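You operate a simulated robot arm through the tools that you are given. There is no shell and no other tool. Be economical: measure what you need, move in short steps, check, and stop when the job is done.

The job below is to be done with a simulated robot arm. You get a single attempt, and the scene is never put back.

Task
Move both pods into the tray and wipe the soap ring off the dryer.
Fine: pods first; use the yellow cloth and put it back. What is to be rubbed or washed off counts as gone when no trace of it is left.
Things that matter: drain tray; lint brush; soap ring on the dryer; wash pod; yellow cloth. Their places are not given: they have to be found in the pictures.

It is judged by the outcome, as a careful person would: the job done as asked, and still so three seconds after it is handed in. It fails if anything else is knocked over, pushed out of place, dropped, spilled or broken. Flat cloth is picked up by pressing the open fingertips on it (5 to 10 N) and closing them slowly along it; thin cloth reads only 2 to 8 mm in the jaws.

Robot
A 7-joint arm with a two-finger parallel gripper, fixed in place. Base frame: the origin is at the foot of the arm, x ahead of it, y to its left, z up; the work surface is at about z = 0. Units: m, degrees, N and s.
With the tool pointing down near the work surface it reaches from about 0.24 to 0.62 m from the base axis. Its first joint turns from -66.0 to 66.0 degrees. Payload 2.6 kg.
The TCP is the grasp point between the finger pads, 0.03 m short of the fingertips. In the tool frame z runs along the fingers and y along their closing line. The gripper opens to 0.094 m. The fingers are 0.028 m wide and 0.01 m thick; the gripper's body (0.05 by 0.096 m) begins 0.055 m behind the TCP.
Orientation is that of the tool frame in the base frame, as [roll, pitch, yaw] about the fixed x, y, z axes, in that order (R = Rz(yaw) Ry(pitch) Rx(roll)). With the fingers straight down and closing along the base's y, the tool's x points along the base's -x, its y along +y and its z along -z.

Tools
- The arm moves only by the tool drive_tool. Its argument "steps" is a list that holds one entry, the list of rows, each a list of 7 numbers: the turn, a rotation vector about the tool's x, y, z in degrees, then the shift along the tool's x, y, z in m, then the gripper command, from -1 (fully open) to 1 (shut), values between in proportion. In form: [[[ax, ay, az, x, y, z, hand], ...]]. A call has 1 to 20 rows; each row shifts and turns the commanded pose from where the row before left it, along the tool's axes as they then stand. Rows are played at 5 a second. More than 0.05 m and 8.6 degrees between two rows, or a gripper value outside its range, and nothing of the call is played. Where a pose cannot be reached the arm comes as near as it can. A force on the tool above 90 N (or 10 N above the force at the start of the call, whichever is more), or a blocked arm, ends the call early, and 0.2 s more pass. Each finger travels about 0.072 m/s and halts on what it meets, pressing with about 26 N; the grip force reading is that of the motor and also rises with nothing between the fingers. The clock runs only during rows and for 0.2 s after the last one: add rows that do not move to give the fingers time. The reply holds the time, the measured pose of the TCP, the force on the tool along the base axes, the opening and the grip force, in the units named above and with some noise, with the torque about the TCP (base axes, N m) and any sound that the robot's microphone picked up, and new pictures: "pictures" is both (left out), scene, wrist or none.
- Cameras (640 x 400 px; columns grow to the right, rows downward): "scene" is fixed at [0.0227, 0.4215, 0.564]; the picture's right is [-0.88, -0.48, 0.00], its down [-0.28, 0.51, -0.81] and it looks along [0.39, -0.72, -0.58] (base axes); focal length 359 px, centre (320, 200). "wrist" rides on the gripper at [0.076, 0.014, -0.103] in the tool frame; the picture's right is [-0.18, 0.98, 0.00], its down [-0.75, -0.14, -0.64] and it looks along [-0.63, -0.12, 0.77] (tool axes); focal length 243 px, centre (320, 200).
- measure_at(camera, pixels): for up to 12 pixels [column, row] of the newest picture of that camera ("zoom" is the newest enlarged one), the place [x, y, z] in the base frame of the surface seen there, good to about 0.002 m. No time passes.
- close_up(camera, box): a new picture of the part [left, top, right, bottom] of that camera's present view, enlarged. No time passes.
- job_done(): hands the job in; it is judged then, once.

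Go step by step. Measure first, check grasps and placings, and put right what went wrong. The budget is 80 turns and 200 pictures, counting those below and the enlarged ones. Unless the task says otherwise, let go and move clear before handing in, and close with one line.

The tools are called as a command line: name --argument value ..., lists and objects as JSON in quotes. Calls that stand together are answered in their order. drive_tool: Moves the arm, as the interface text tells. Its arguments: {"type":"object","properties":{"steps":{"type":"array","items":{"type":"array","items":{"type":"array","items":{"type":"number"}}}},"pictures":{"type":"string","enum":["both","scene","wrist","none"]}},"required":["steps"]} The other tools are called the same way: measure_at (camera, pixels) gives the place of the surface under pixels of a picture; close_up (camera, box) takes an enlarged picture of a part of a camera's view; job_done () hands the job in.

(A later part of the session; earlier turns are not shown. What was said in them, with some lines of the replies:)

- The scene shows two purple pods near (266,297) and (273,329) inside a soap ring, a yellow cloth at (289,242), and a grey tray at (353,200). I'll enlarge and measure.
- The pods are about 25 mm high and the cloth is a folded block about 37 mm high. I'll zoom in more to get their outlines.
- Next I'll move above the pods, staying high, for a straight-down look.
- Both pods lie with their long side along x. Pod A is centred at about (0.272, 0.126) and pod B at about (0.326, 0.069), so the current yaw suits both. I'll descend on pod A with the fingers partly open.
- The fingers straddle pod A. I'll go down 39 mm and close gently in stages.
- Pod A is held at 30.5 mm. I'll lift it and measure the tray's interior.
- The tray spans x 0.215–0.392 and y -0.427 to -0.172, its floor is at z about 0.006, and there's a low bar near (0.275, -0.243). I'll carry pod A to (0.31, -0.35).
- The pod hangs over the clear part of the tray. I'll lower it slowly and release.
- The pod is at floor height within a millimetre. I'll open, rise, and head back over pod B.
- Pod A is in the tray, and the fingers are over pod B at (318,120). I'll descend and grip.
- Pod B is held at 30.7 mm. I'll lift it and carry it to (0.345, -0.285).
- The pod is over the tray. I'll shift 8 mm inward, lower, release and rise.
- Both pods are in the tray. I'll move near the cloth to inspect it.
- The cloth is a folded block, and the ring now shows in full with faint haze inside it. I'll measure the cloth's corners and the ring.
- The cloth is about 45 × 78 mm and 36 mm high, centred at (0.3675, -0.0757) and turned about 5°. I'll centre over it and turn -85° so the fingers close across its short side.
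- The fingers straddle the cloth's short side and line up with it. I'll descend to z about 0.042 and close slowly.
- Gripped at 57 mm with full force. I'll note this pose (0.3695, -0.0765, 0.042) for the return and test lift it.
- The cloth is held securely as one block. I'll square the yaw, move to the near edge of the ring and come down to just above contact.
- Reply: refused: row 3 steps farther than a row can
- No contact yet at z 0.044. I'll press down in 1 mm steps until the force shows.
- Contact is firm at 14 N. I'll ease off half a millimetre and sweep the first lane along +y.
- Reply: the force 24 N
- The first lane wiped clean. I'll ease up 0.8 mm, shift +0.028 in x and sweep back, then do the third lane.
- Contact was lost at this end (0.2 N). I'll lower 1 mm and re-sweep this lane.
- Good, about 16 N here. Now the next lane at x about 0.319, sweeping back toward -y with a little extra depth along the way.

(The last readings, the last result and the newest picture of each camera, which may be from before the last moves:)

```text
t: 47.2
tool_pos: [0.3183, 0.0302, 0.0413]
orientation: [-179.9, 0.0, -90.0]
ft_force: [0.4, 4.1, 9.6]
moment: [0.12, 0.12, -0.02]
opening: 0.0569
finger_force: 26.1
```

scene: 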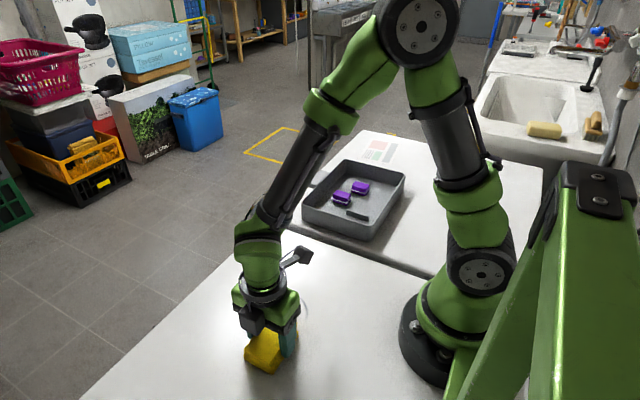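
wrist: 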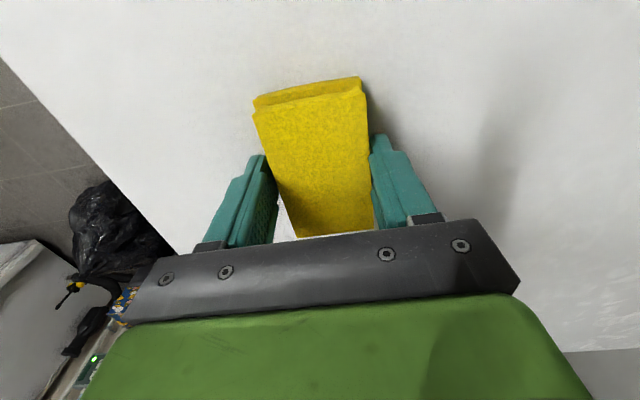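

Contact held at 9.6 N. Next is the far lane at x about 0.345.

drive_tool --steps '[[[0, 0, 0, 0, -0.014, 0, 0.1], [0, 0, 0, 0, -0.013, 0, 0.1], [0, 0, 0, -0.015, 0, 0, 0.1], [0, 0, 0, -0.015, 0, 0, 0.1], [0, 0, 0, -0.015, 0, 0, 0.1], [0, 0, 0, -0.015, 0, 0, 0.1], [0, 0, 0, -0.015, 0, 0, 0.1], [0, 0, 0, -0.015, 0, 0, 0.1], [0, 0, 0, -0.015, 0, 0, 0.1], [0, 0, 0, -0.015, 0, 0, 0.1], [0, 0, 0, 0, 0, 0, 0.1]]]' --pictures "none"

drive_tool --steps '[[[0, 0, 0, 0, 0, -0.02, 0.1], [0, 0, 0, 0, 0, -0.04, 0.1], [0, 0, 0, 0.04, 0, -0.04, 0.1], [0, 0, 0, 0.045, 0, 0, 0.1], [0, 0, 0, 0.045, 0, 0, 0.1], [0, 0, 0, 0.045, 0, 0, 0.1], [0, 0, 0, 0.04, 0, 0, 0.1], [0, 0, 0, 0, 0, 0, 0.1], [0, 0, 0, 0, 0, 0, 0.1]]]'

close_up --camera "scene" --box '[220, 260, 340, 360]'

```text
t: 49.6
tool_pos: [0.3446, 0.1514, 0.0412]
orientation: [180.0, 0.1, -90.0]
ft_force: [-0.8, -0.4, 1.5]
moment: [0.0, -0.02, 0.02]
opening: 0.057
finger_force: 26.0
```

```text
refused: row 3 steps farther than a row can; nothing moved
```

```text
4.00 times, centred on (280, 310) of scene
```

zoom: 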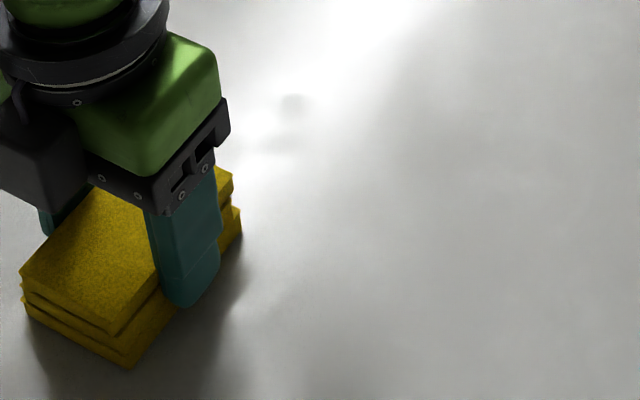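

The ring looks gone, but the force fell to 1.5 N in the last lane and there's a faint spot at zoom (290,105). I'll locate it and re-sweep this lane deeper.

measure_at --camera "zoom" --pixels '[[290, 105], [280, 140]]'

drive_tool --steps '[[[0, 0, 0, 0, 0, 0.0007, 0.1], [0, 0, 0, 0, 0, 0, 0.1], [0, 0, 0, 0.015, 0, 0, 0.1], [0, 0, 0, 0.015, 0, 0, 0.1], [0, 0, 0, 0.015, 0, 0, 0.1], [0, 0, 0, 0.015, 0, 0, 0.1], [0, 0, 0, 0.015, 0, 0, 0.1], [0, 0, 0, 0.015, 0, 0, 0.1], [0, 0, 0, 0.015, 0, 0, 0.1], [0, 0, 0, 0.015, 0, 0, 0.1], [0, 0, 0, 0, 0, 0, 0.1]]]'

```text
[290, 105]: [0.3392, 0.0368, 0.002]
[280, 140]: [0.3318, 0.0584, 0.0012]
```

```text
t: 52.0
tool_pos: [0.3433, 0.0304, 0.0417]
orientation: [179.9, 0.0, -90.0]
ft_force: [-0.2, 1.3, 4.8]
moment: [0.05, -0.11, 0.08]
opening: 0.057
finger_force: 26.1
```

scene: 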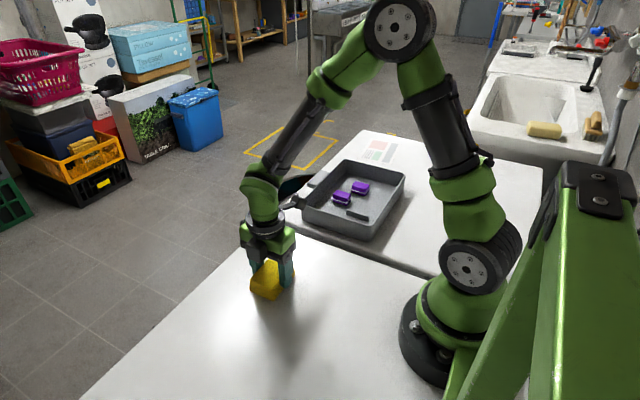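
wrist: 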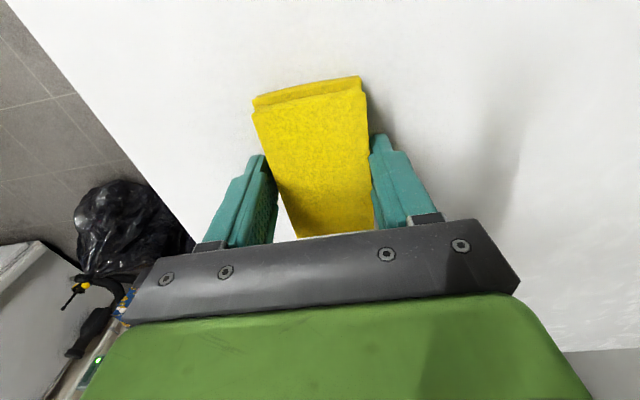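

I'll rub back and forth here, where the spot was, then lift clear and look.

drive_tool --steps '[[[0, 0, 0, 0, 0, 0.0006, 0.1], [0, 0, 0, 0, 0.015, 0, 0.1], [0, 0, 0, -0.012, 0.01, 0, 0.1], [0, 0, 0, 0, -0.015, 0, 0.1], [0, 0, 0, -0.012, -0.01, 0, 0.1], [0, 0, 0, 0, 0.015, 0, 0.1], [0, 0, 0, 0.012, 0.01, 0, 0.1], [0, 0, 0, 0.012, -0.015, 0, 0.1], [0, 0, 0, 0, -0.01, 0, 0.1], [0, 0, 0, 0, 0, 0, 0.1]]]' --pictures "none"

drive_tool --steps '[[[0, 0, 0, 0, 0, -0.015, 0.1], [0, 0, 0, 0, 0, -0.03, 0.1], [0, 0, 0, 0, 0, -0.04, 0.1], [0, 0, 0, 0.035, 0, 0, 0.1], [0, 0, 0, 0.035, -0.013, 0, 0.1], [0, 0, 0, 0.037, -0.013, 0, 0.1], [0, 0, 0, 0, 0, 0, 0.1], [0, 0, 0, 0, 0, 0, 0.1]]]'

close_up --camera "scene" --box '[220, 260, 340, 360]'

close_up --camera "wrist" --box '[180, 0, 640, 240]'

```text
t: 54.2
tool_pos: [0.3457, 0.0301, 0.041]
orientation: [179.8, 0.0, -89.9]
ft_force: [-7.4, -1.3, 15.0]
moment: [0.03, 0.15, 0.02]
opening: 0.057
finger_force: 26.3
```

```text
t: 56.0
tool_pos: [0.3728, -0.0786, 0.1253]
orientation: [180.0, -0.1, -90.0]
ft_force: [0.5, 0.2, 0.3]
moment: [0.02, -0.01, -0.01]
opening: 0.0569
finger_force: 26.4
```

scene: 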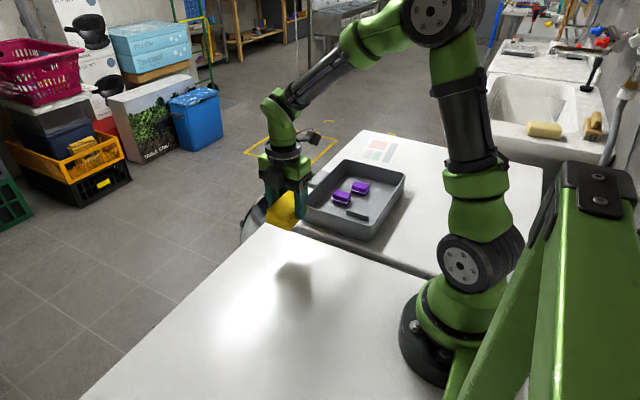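
wrist: 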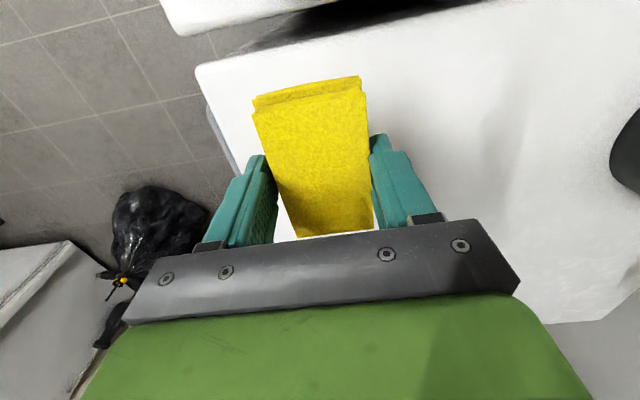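

```text
4.00 times, centred on (280, 310) of scene
```

zoom: 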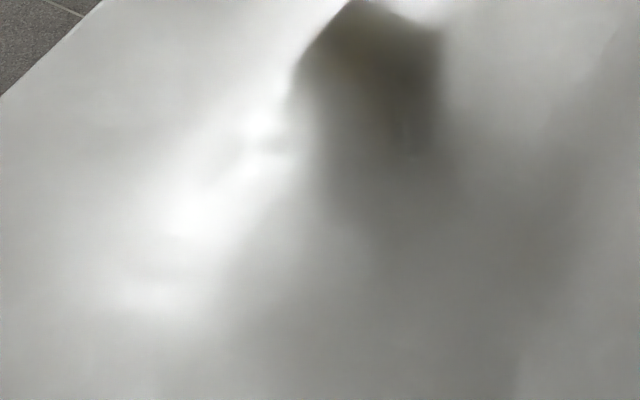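

```text
1.39 times, centred on (410, 120) of wrist
```

zoom: 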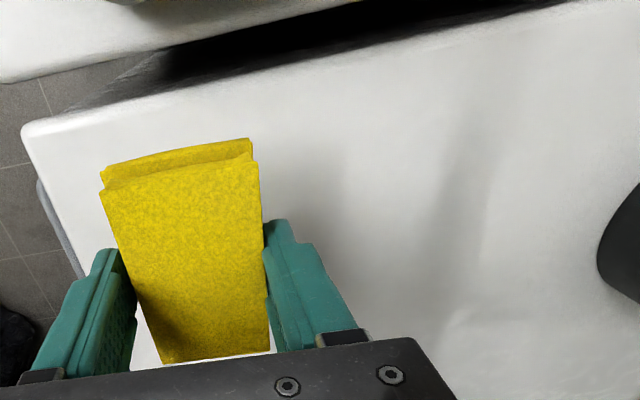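

The spot at zoom (265,142) may be residue or glare. I'll carry the cloth beyond the ring so the wrist camera can look straight down on the wiped area.

drive_tool --steps '[[[0, 0, 0, -0.041, 0.009, -0.01, 0.1], [0, 0, 0, -0.041, 0.009, -0.01, 0.1], [0, 0, 0, -0.041, 0.009, -0.01, 0.1], [0, 0, 0, -0.041, 0.009, -0.01, 0.1], [0, 0, 0, -0.041, 0.009, -0.01, 0.1], [0, 0, 0, -0.041, 0.009, -0.01, 0.1], [0, 0, 0, -0.041, 0.009, -0.01, 0.1], [0, 0, 0, -0.041, 0.009, -0.01, 0.1], [0, 0, 0, 0, 0, 0, 0.1], [0, 0, 0, 0, 0, 0, 0.1]]]'

close_up --camera "wrist" --box '[200, 0, 440, 150]'

close_up --camera "scene" --box '[220, 260, 340, 360]'

measure_at --camera "wrist" --pixels '[[320, 5], [320, 50], [320, 75], [220, 30], [420, 30], [220, 80], [420, 80]]'

```text
t: 58.2
tool_pos: [0.298, 0.253, 0.2045]
orientation: [-179.9, 0.0, -90.0]
ft_force: [0.2, -0.4, -0.7]
moment: [-0.01, 0.05, -0.02]
opening: 0.0569
finger_force: 25.4
```

scene: 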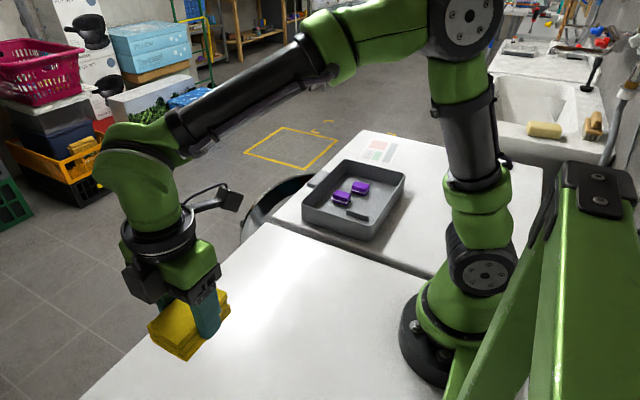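
wrist: 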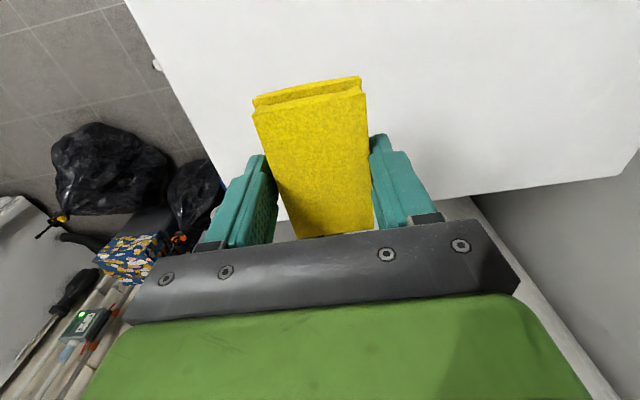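

```text
2.67 times, centred on (320, 75) of wrist
```

zoom: 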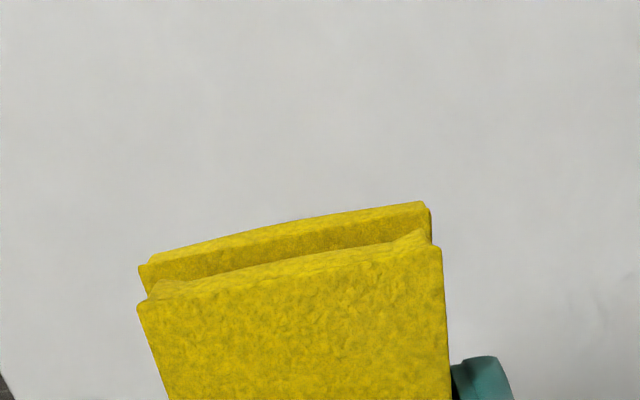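

```text
4.00 times, centred on (280, 310) of scene
```

zoom: 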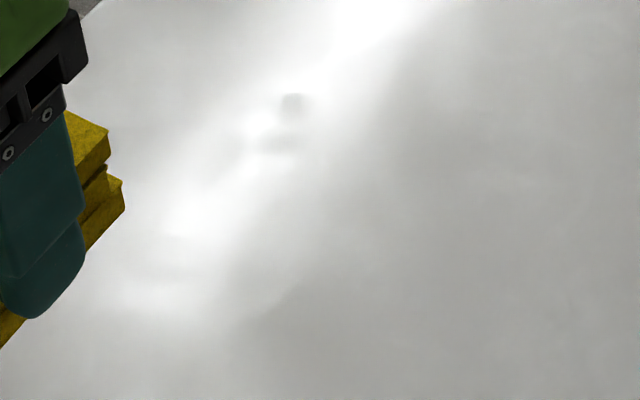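

```text
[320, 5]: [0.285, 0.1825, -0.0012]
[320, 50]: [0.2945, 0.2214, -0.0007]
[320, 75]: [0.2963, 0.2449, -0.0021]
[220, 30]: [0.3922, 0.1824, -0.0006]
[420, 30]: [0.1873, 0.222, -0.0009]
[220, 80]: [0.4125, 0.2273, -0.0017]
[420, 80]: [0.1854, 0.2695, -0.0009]
```

The wrist view covers only y > 0.18, while the scene spot sits at about (0.335, 0.045). I'll move back so that spot falls in the top of the wrist view.

drive_tool --steps '[[[0, 0, 0, 0.04, 0, -0.005, 0.1], [0, 0, 0, 0.04, 0, -0.005, 0.1], [0, 0, 0, 0.04, 0, -0.005, 0.1], [0, 0, 0, 0.04, 0, -0.005, 0.1], [0, 0, 0, 0, 0, 0, 0.1], [0, 0, 0, 0, 0, 0, 0.1]]]'

close_up --camera "wrist" --box '[220, 0, 420, 125]'

measure_at --camera "wrist" --pixels '[[280, 5], [280, 30], [320, 50], [300, 70], [380, 60]]'

```text
t: 59.6
tool_pos: [0.2974, 0.0923, 0.2274]
orientation: [-180.0, 0.0, -90.1]
ft_force: [0.4, 1.0, 0.7]
moment: [0.05, -0.01, 0.01]
opening: 0.0569
finger_force: 26.0
```

scene: 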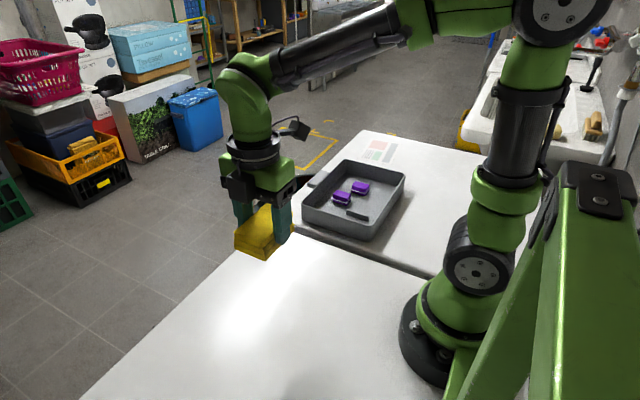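
wrist: 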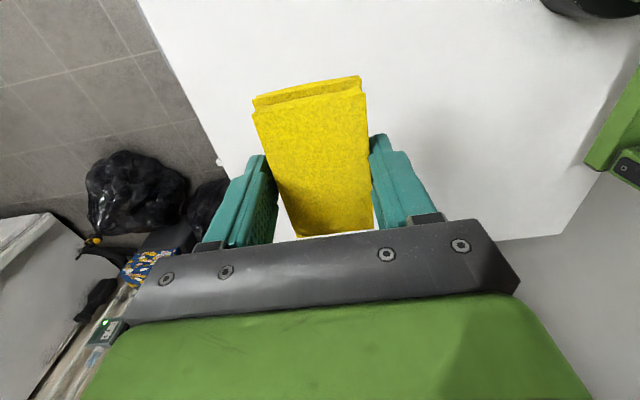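

```text
3.20 times, centred on (320, 62) of wrist
```

zoom: 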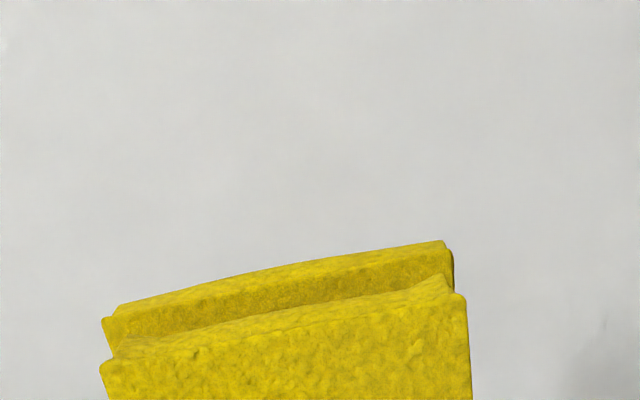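

```text
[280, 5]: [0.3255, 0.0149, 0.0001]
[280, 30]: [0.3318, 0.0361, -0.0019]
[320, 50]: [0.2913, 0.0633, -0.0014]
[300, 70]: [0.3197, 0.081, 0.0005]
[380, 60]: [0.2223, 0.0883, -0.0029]
```

The spot at (0.335, 0.040) is clean from above, near wrist pixel (279,31), so the scene mark is only a reflection. I'll return the cloth to its place with the original yaw.

drive_tool --steps '[[[0, 0, 0, 0.034, -0.0144, 0, 0.1], [0, 0, 0, 0.034, -0.0144, 0, 0.1], [0, 0, 0, 0.034, -0.0144, 0, 0.1], [0, 0, 0, 0.034, -0.0144, 0, 0.1], [0, 0, 0, 0.0328, -0.0145, 0, 0.1], [0, 0, 5, 0, 0, 0, 0.1], [0, 0, 0, 0, 0, 0.04, 0.1], [0, 0, 0, 0, 0, 0.04, 0.1], [0, 0, 0, 0, 0, 0.04, 0.1], [0, 0, 0, 0, 0, 0.03, 0.1], [0, 0, 0, 0, 0, 0.02, 0.1], [0, 0, 0, 0, 0, 0, 0.1], [0, 0, 0, 0, 0, 0, 0.1]]]'

```text
t: 62.4
tool_pos: [0.3708, -0.0758, 0.0563]
orientation: [180.0, 0.0, -95.0]
ft_force: [-0.1, -0.4, -0.6]
moment: [-0.01, -0.01, 0.03]
opening: 0.0569
finger_force: 26.3
```

scene: 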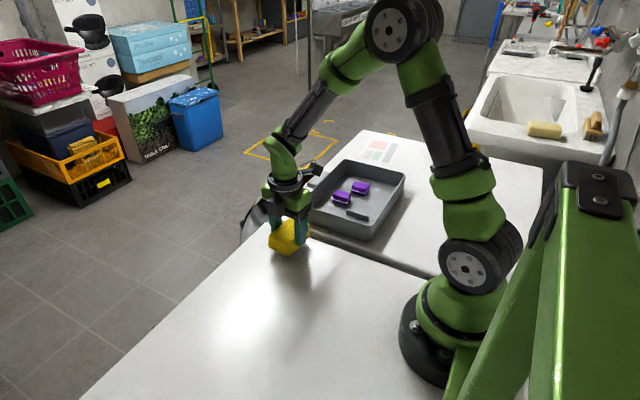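
wrist: 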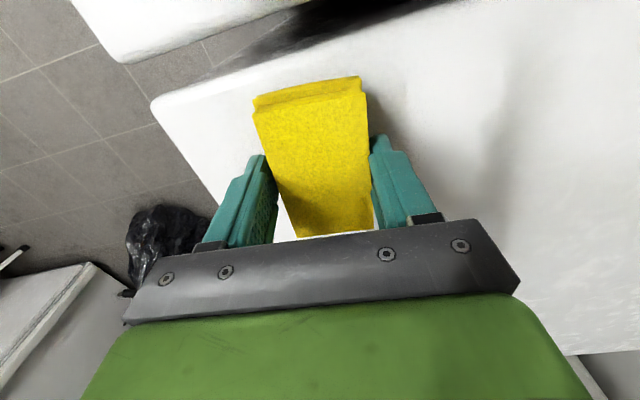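

The pose matches the original place, 14 mm above it. I'll lower until light contact.

drive_tool --steps '[[[0, 0, 0, 0, 0, 0.007, 0.1], [0, 0, 0, 0, 0, 0.005, 0.1], [0, 0, 0, 0, 0, 0.0015, 0.1], [0, 0, 0, 0, 0, 0, 0.1]]]' --pictures "none"

```text
t: 63.4
tool_pos: [0.371, -0.0776, 0.0421]
orientation: [179.9, 0.0, -95.0]
ft_force: [-0.6, -0.3, 1.1]
moment: [0.01, 0.02, 0.0]
opening: 0.0567
finger_force: 26.1
```

Light contact. I'll release, rise, turn back to the original yaw and inspect.

drive_tool --steps '[[[0, 0, 0, 0, 0, 0, -0.25], [0, 0, 0, 0, 0, 0, -0.4], [0, 0, 0, 0, 0, 0, -0.6], [0, 0, 0, 0, 0, 0, -0.6], [0, 0, 0, 0, 0, -0.015, -0.6], [0, 0, 0, 0, 0, -0.04, -0.6], [0, 0, 0, 0, 0, -0.045, -0.6], [0, 0, 0, 0, 0, -0.045, -0.6], [0, 0, 8.5, 0, 0, -0.04, -0.6], [0, 0, 8.5, 0, 0, 0, -0.6], [0, 0, 8.5, 0, 0, 0, -0.6], [0, 0, 8.5, 0, 0, 0, -0.6], [0, 0, 8.5, 0, 0, 0, -0.6], [0, 0, 8.5, 0, 0, 0, -0.6], [0, 0, 8.5, 0, 0, 0, -0.6], [0, 0, 8.5, 0, 0, 0, -0.6], [0, 0, 8.5, 0, 0, 0, -0.6], [0, 0, 8.5, 0, 0, 0, -0.6], [0, 0, 0, 0.03, 0.03, 0, -0.6], [0, 0, 0, 0.03, 0.03, 0, -0.6]]]' --pictures "none"

drive_tool --steps '[[[0, 0, 0, 0, 0.04, 0, -0.6], [0, 0, 0, 0, 0.04, 0, -0.6], [0, 0, 0, 0, 0.03, 0, -0.6], [0, 0, 0, 0, 0, 0, -0.6], [0, 0, 0, 0, 0, 0, -0.6]]]'

close_up --camera "wrist" --box '[200, 0, 440, 150]'

close_up --camera "scene" --box '[220, 210, 340, 360]'

measure_at --camera "wrist" --pixels '[[320, 5], [230, 40], [320, 60], [320, 110], [400, 60], [260, 100]]'

```text
t: 67.6
tool_pos: [0.3106, -0.0163, 0.2258]
orientation: [-180.0, 0.1, 180.0]
ft_force: [-0.7, -0.6, -0.3]
moment: [-0.03, 0.02, -0.01]
opening: 0.0752
finger_force: 0.2
```

```text
t: 68.8
tool_pos: [0.3108, 0.092, 0.2262]
orientation: [-179.9, 0.2, 179.9]
ft_force: [-0.3, 0.0, 0.1]
moment: [0.0, 0.03, -0.02]
opening: 0.0751
finger_force: 0.0
```

scene: 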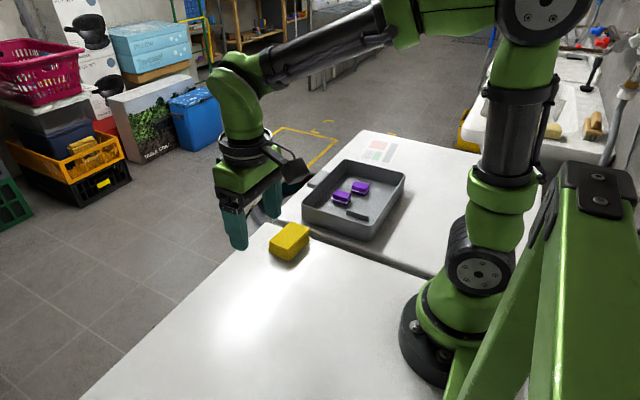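
wrist: 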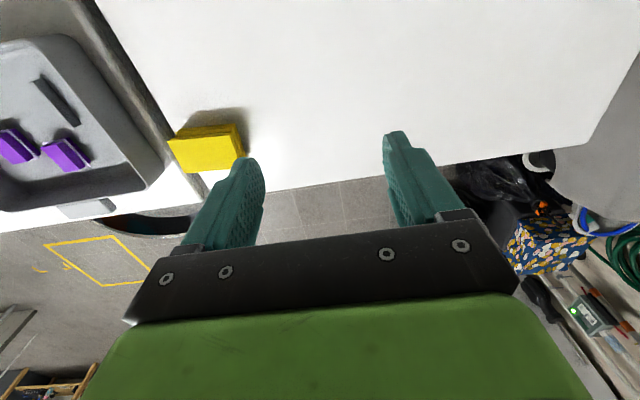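

```text
2.67 times, centred on (320, 75) of wrist
```

zoom: 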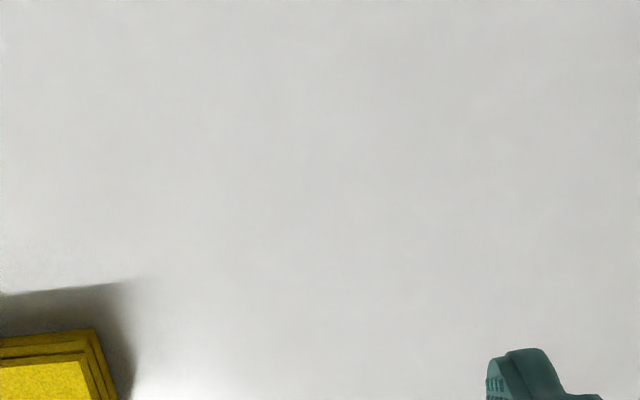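

```text
2.67 times, centred on (280, 285) of scene
```

zoom: 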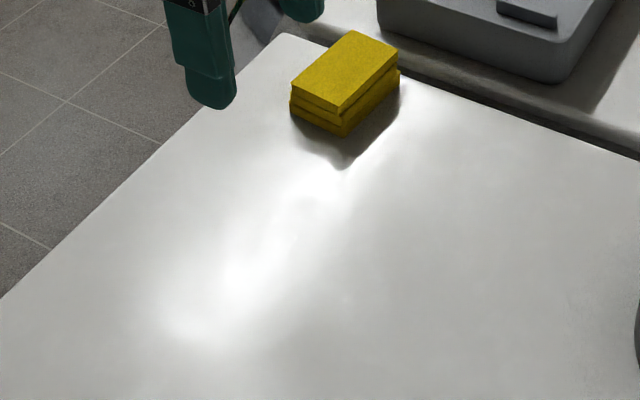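

```text
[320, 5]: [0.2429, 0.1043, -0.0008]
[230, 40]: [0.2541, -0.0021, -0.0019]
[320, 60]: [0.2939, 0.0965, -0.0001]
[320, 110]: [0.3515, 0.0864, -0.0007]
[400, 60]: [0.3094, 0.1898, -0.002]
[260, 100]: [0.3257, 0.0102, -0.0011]
```

The ring area looks clean and the cloth is back in place. One last check of the near edge (x about 0.235), which sits at the top edge of this view, so I'll shift 35 mm toward the base.

drive_tool --steps '[[[0, 0, 0, 0.035, 0, 0, -0.6], [0, 0, 0, 0, 0, 0, -0.6]]]' --pictures "wrist"

close_up --camera "wrist" --box '[220, 0, 420, 125]'

```text
t: 69.4
tool_pos: [0.2757, 0.0926, 0.2273]
orientation: [-180.0, 0.0, -180.0]
ft_force: [-1.6, 0.1, -0.1]
moment: [0.02, 0.02, 0.0]
opening: 0.0752
finger_force: 0.1
```

wrist: 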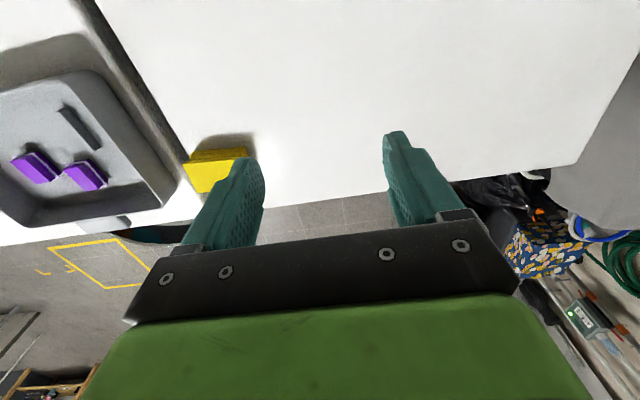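

```text
3.20 times, centred on (320, 62) of wrist
```

zoom: 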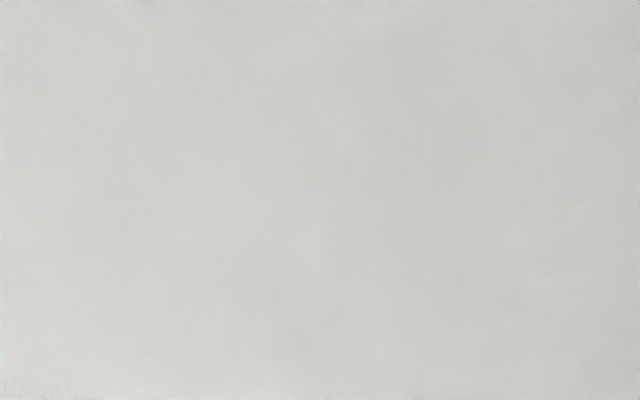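

The whole ring area is clean, both pods are in the tray, the cloth is back, and the arm is clear. I'm handing in.

job_done

```text
The job is handed in.
```

Both pods are in the drain tray, the close-ups show no trace of the soap ring left on the dryer, and the yellow cloth is back where it was.
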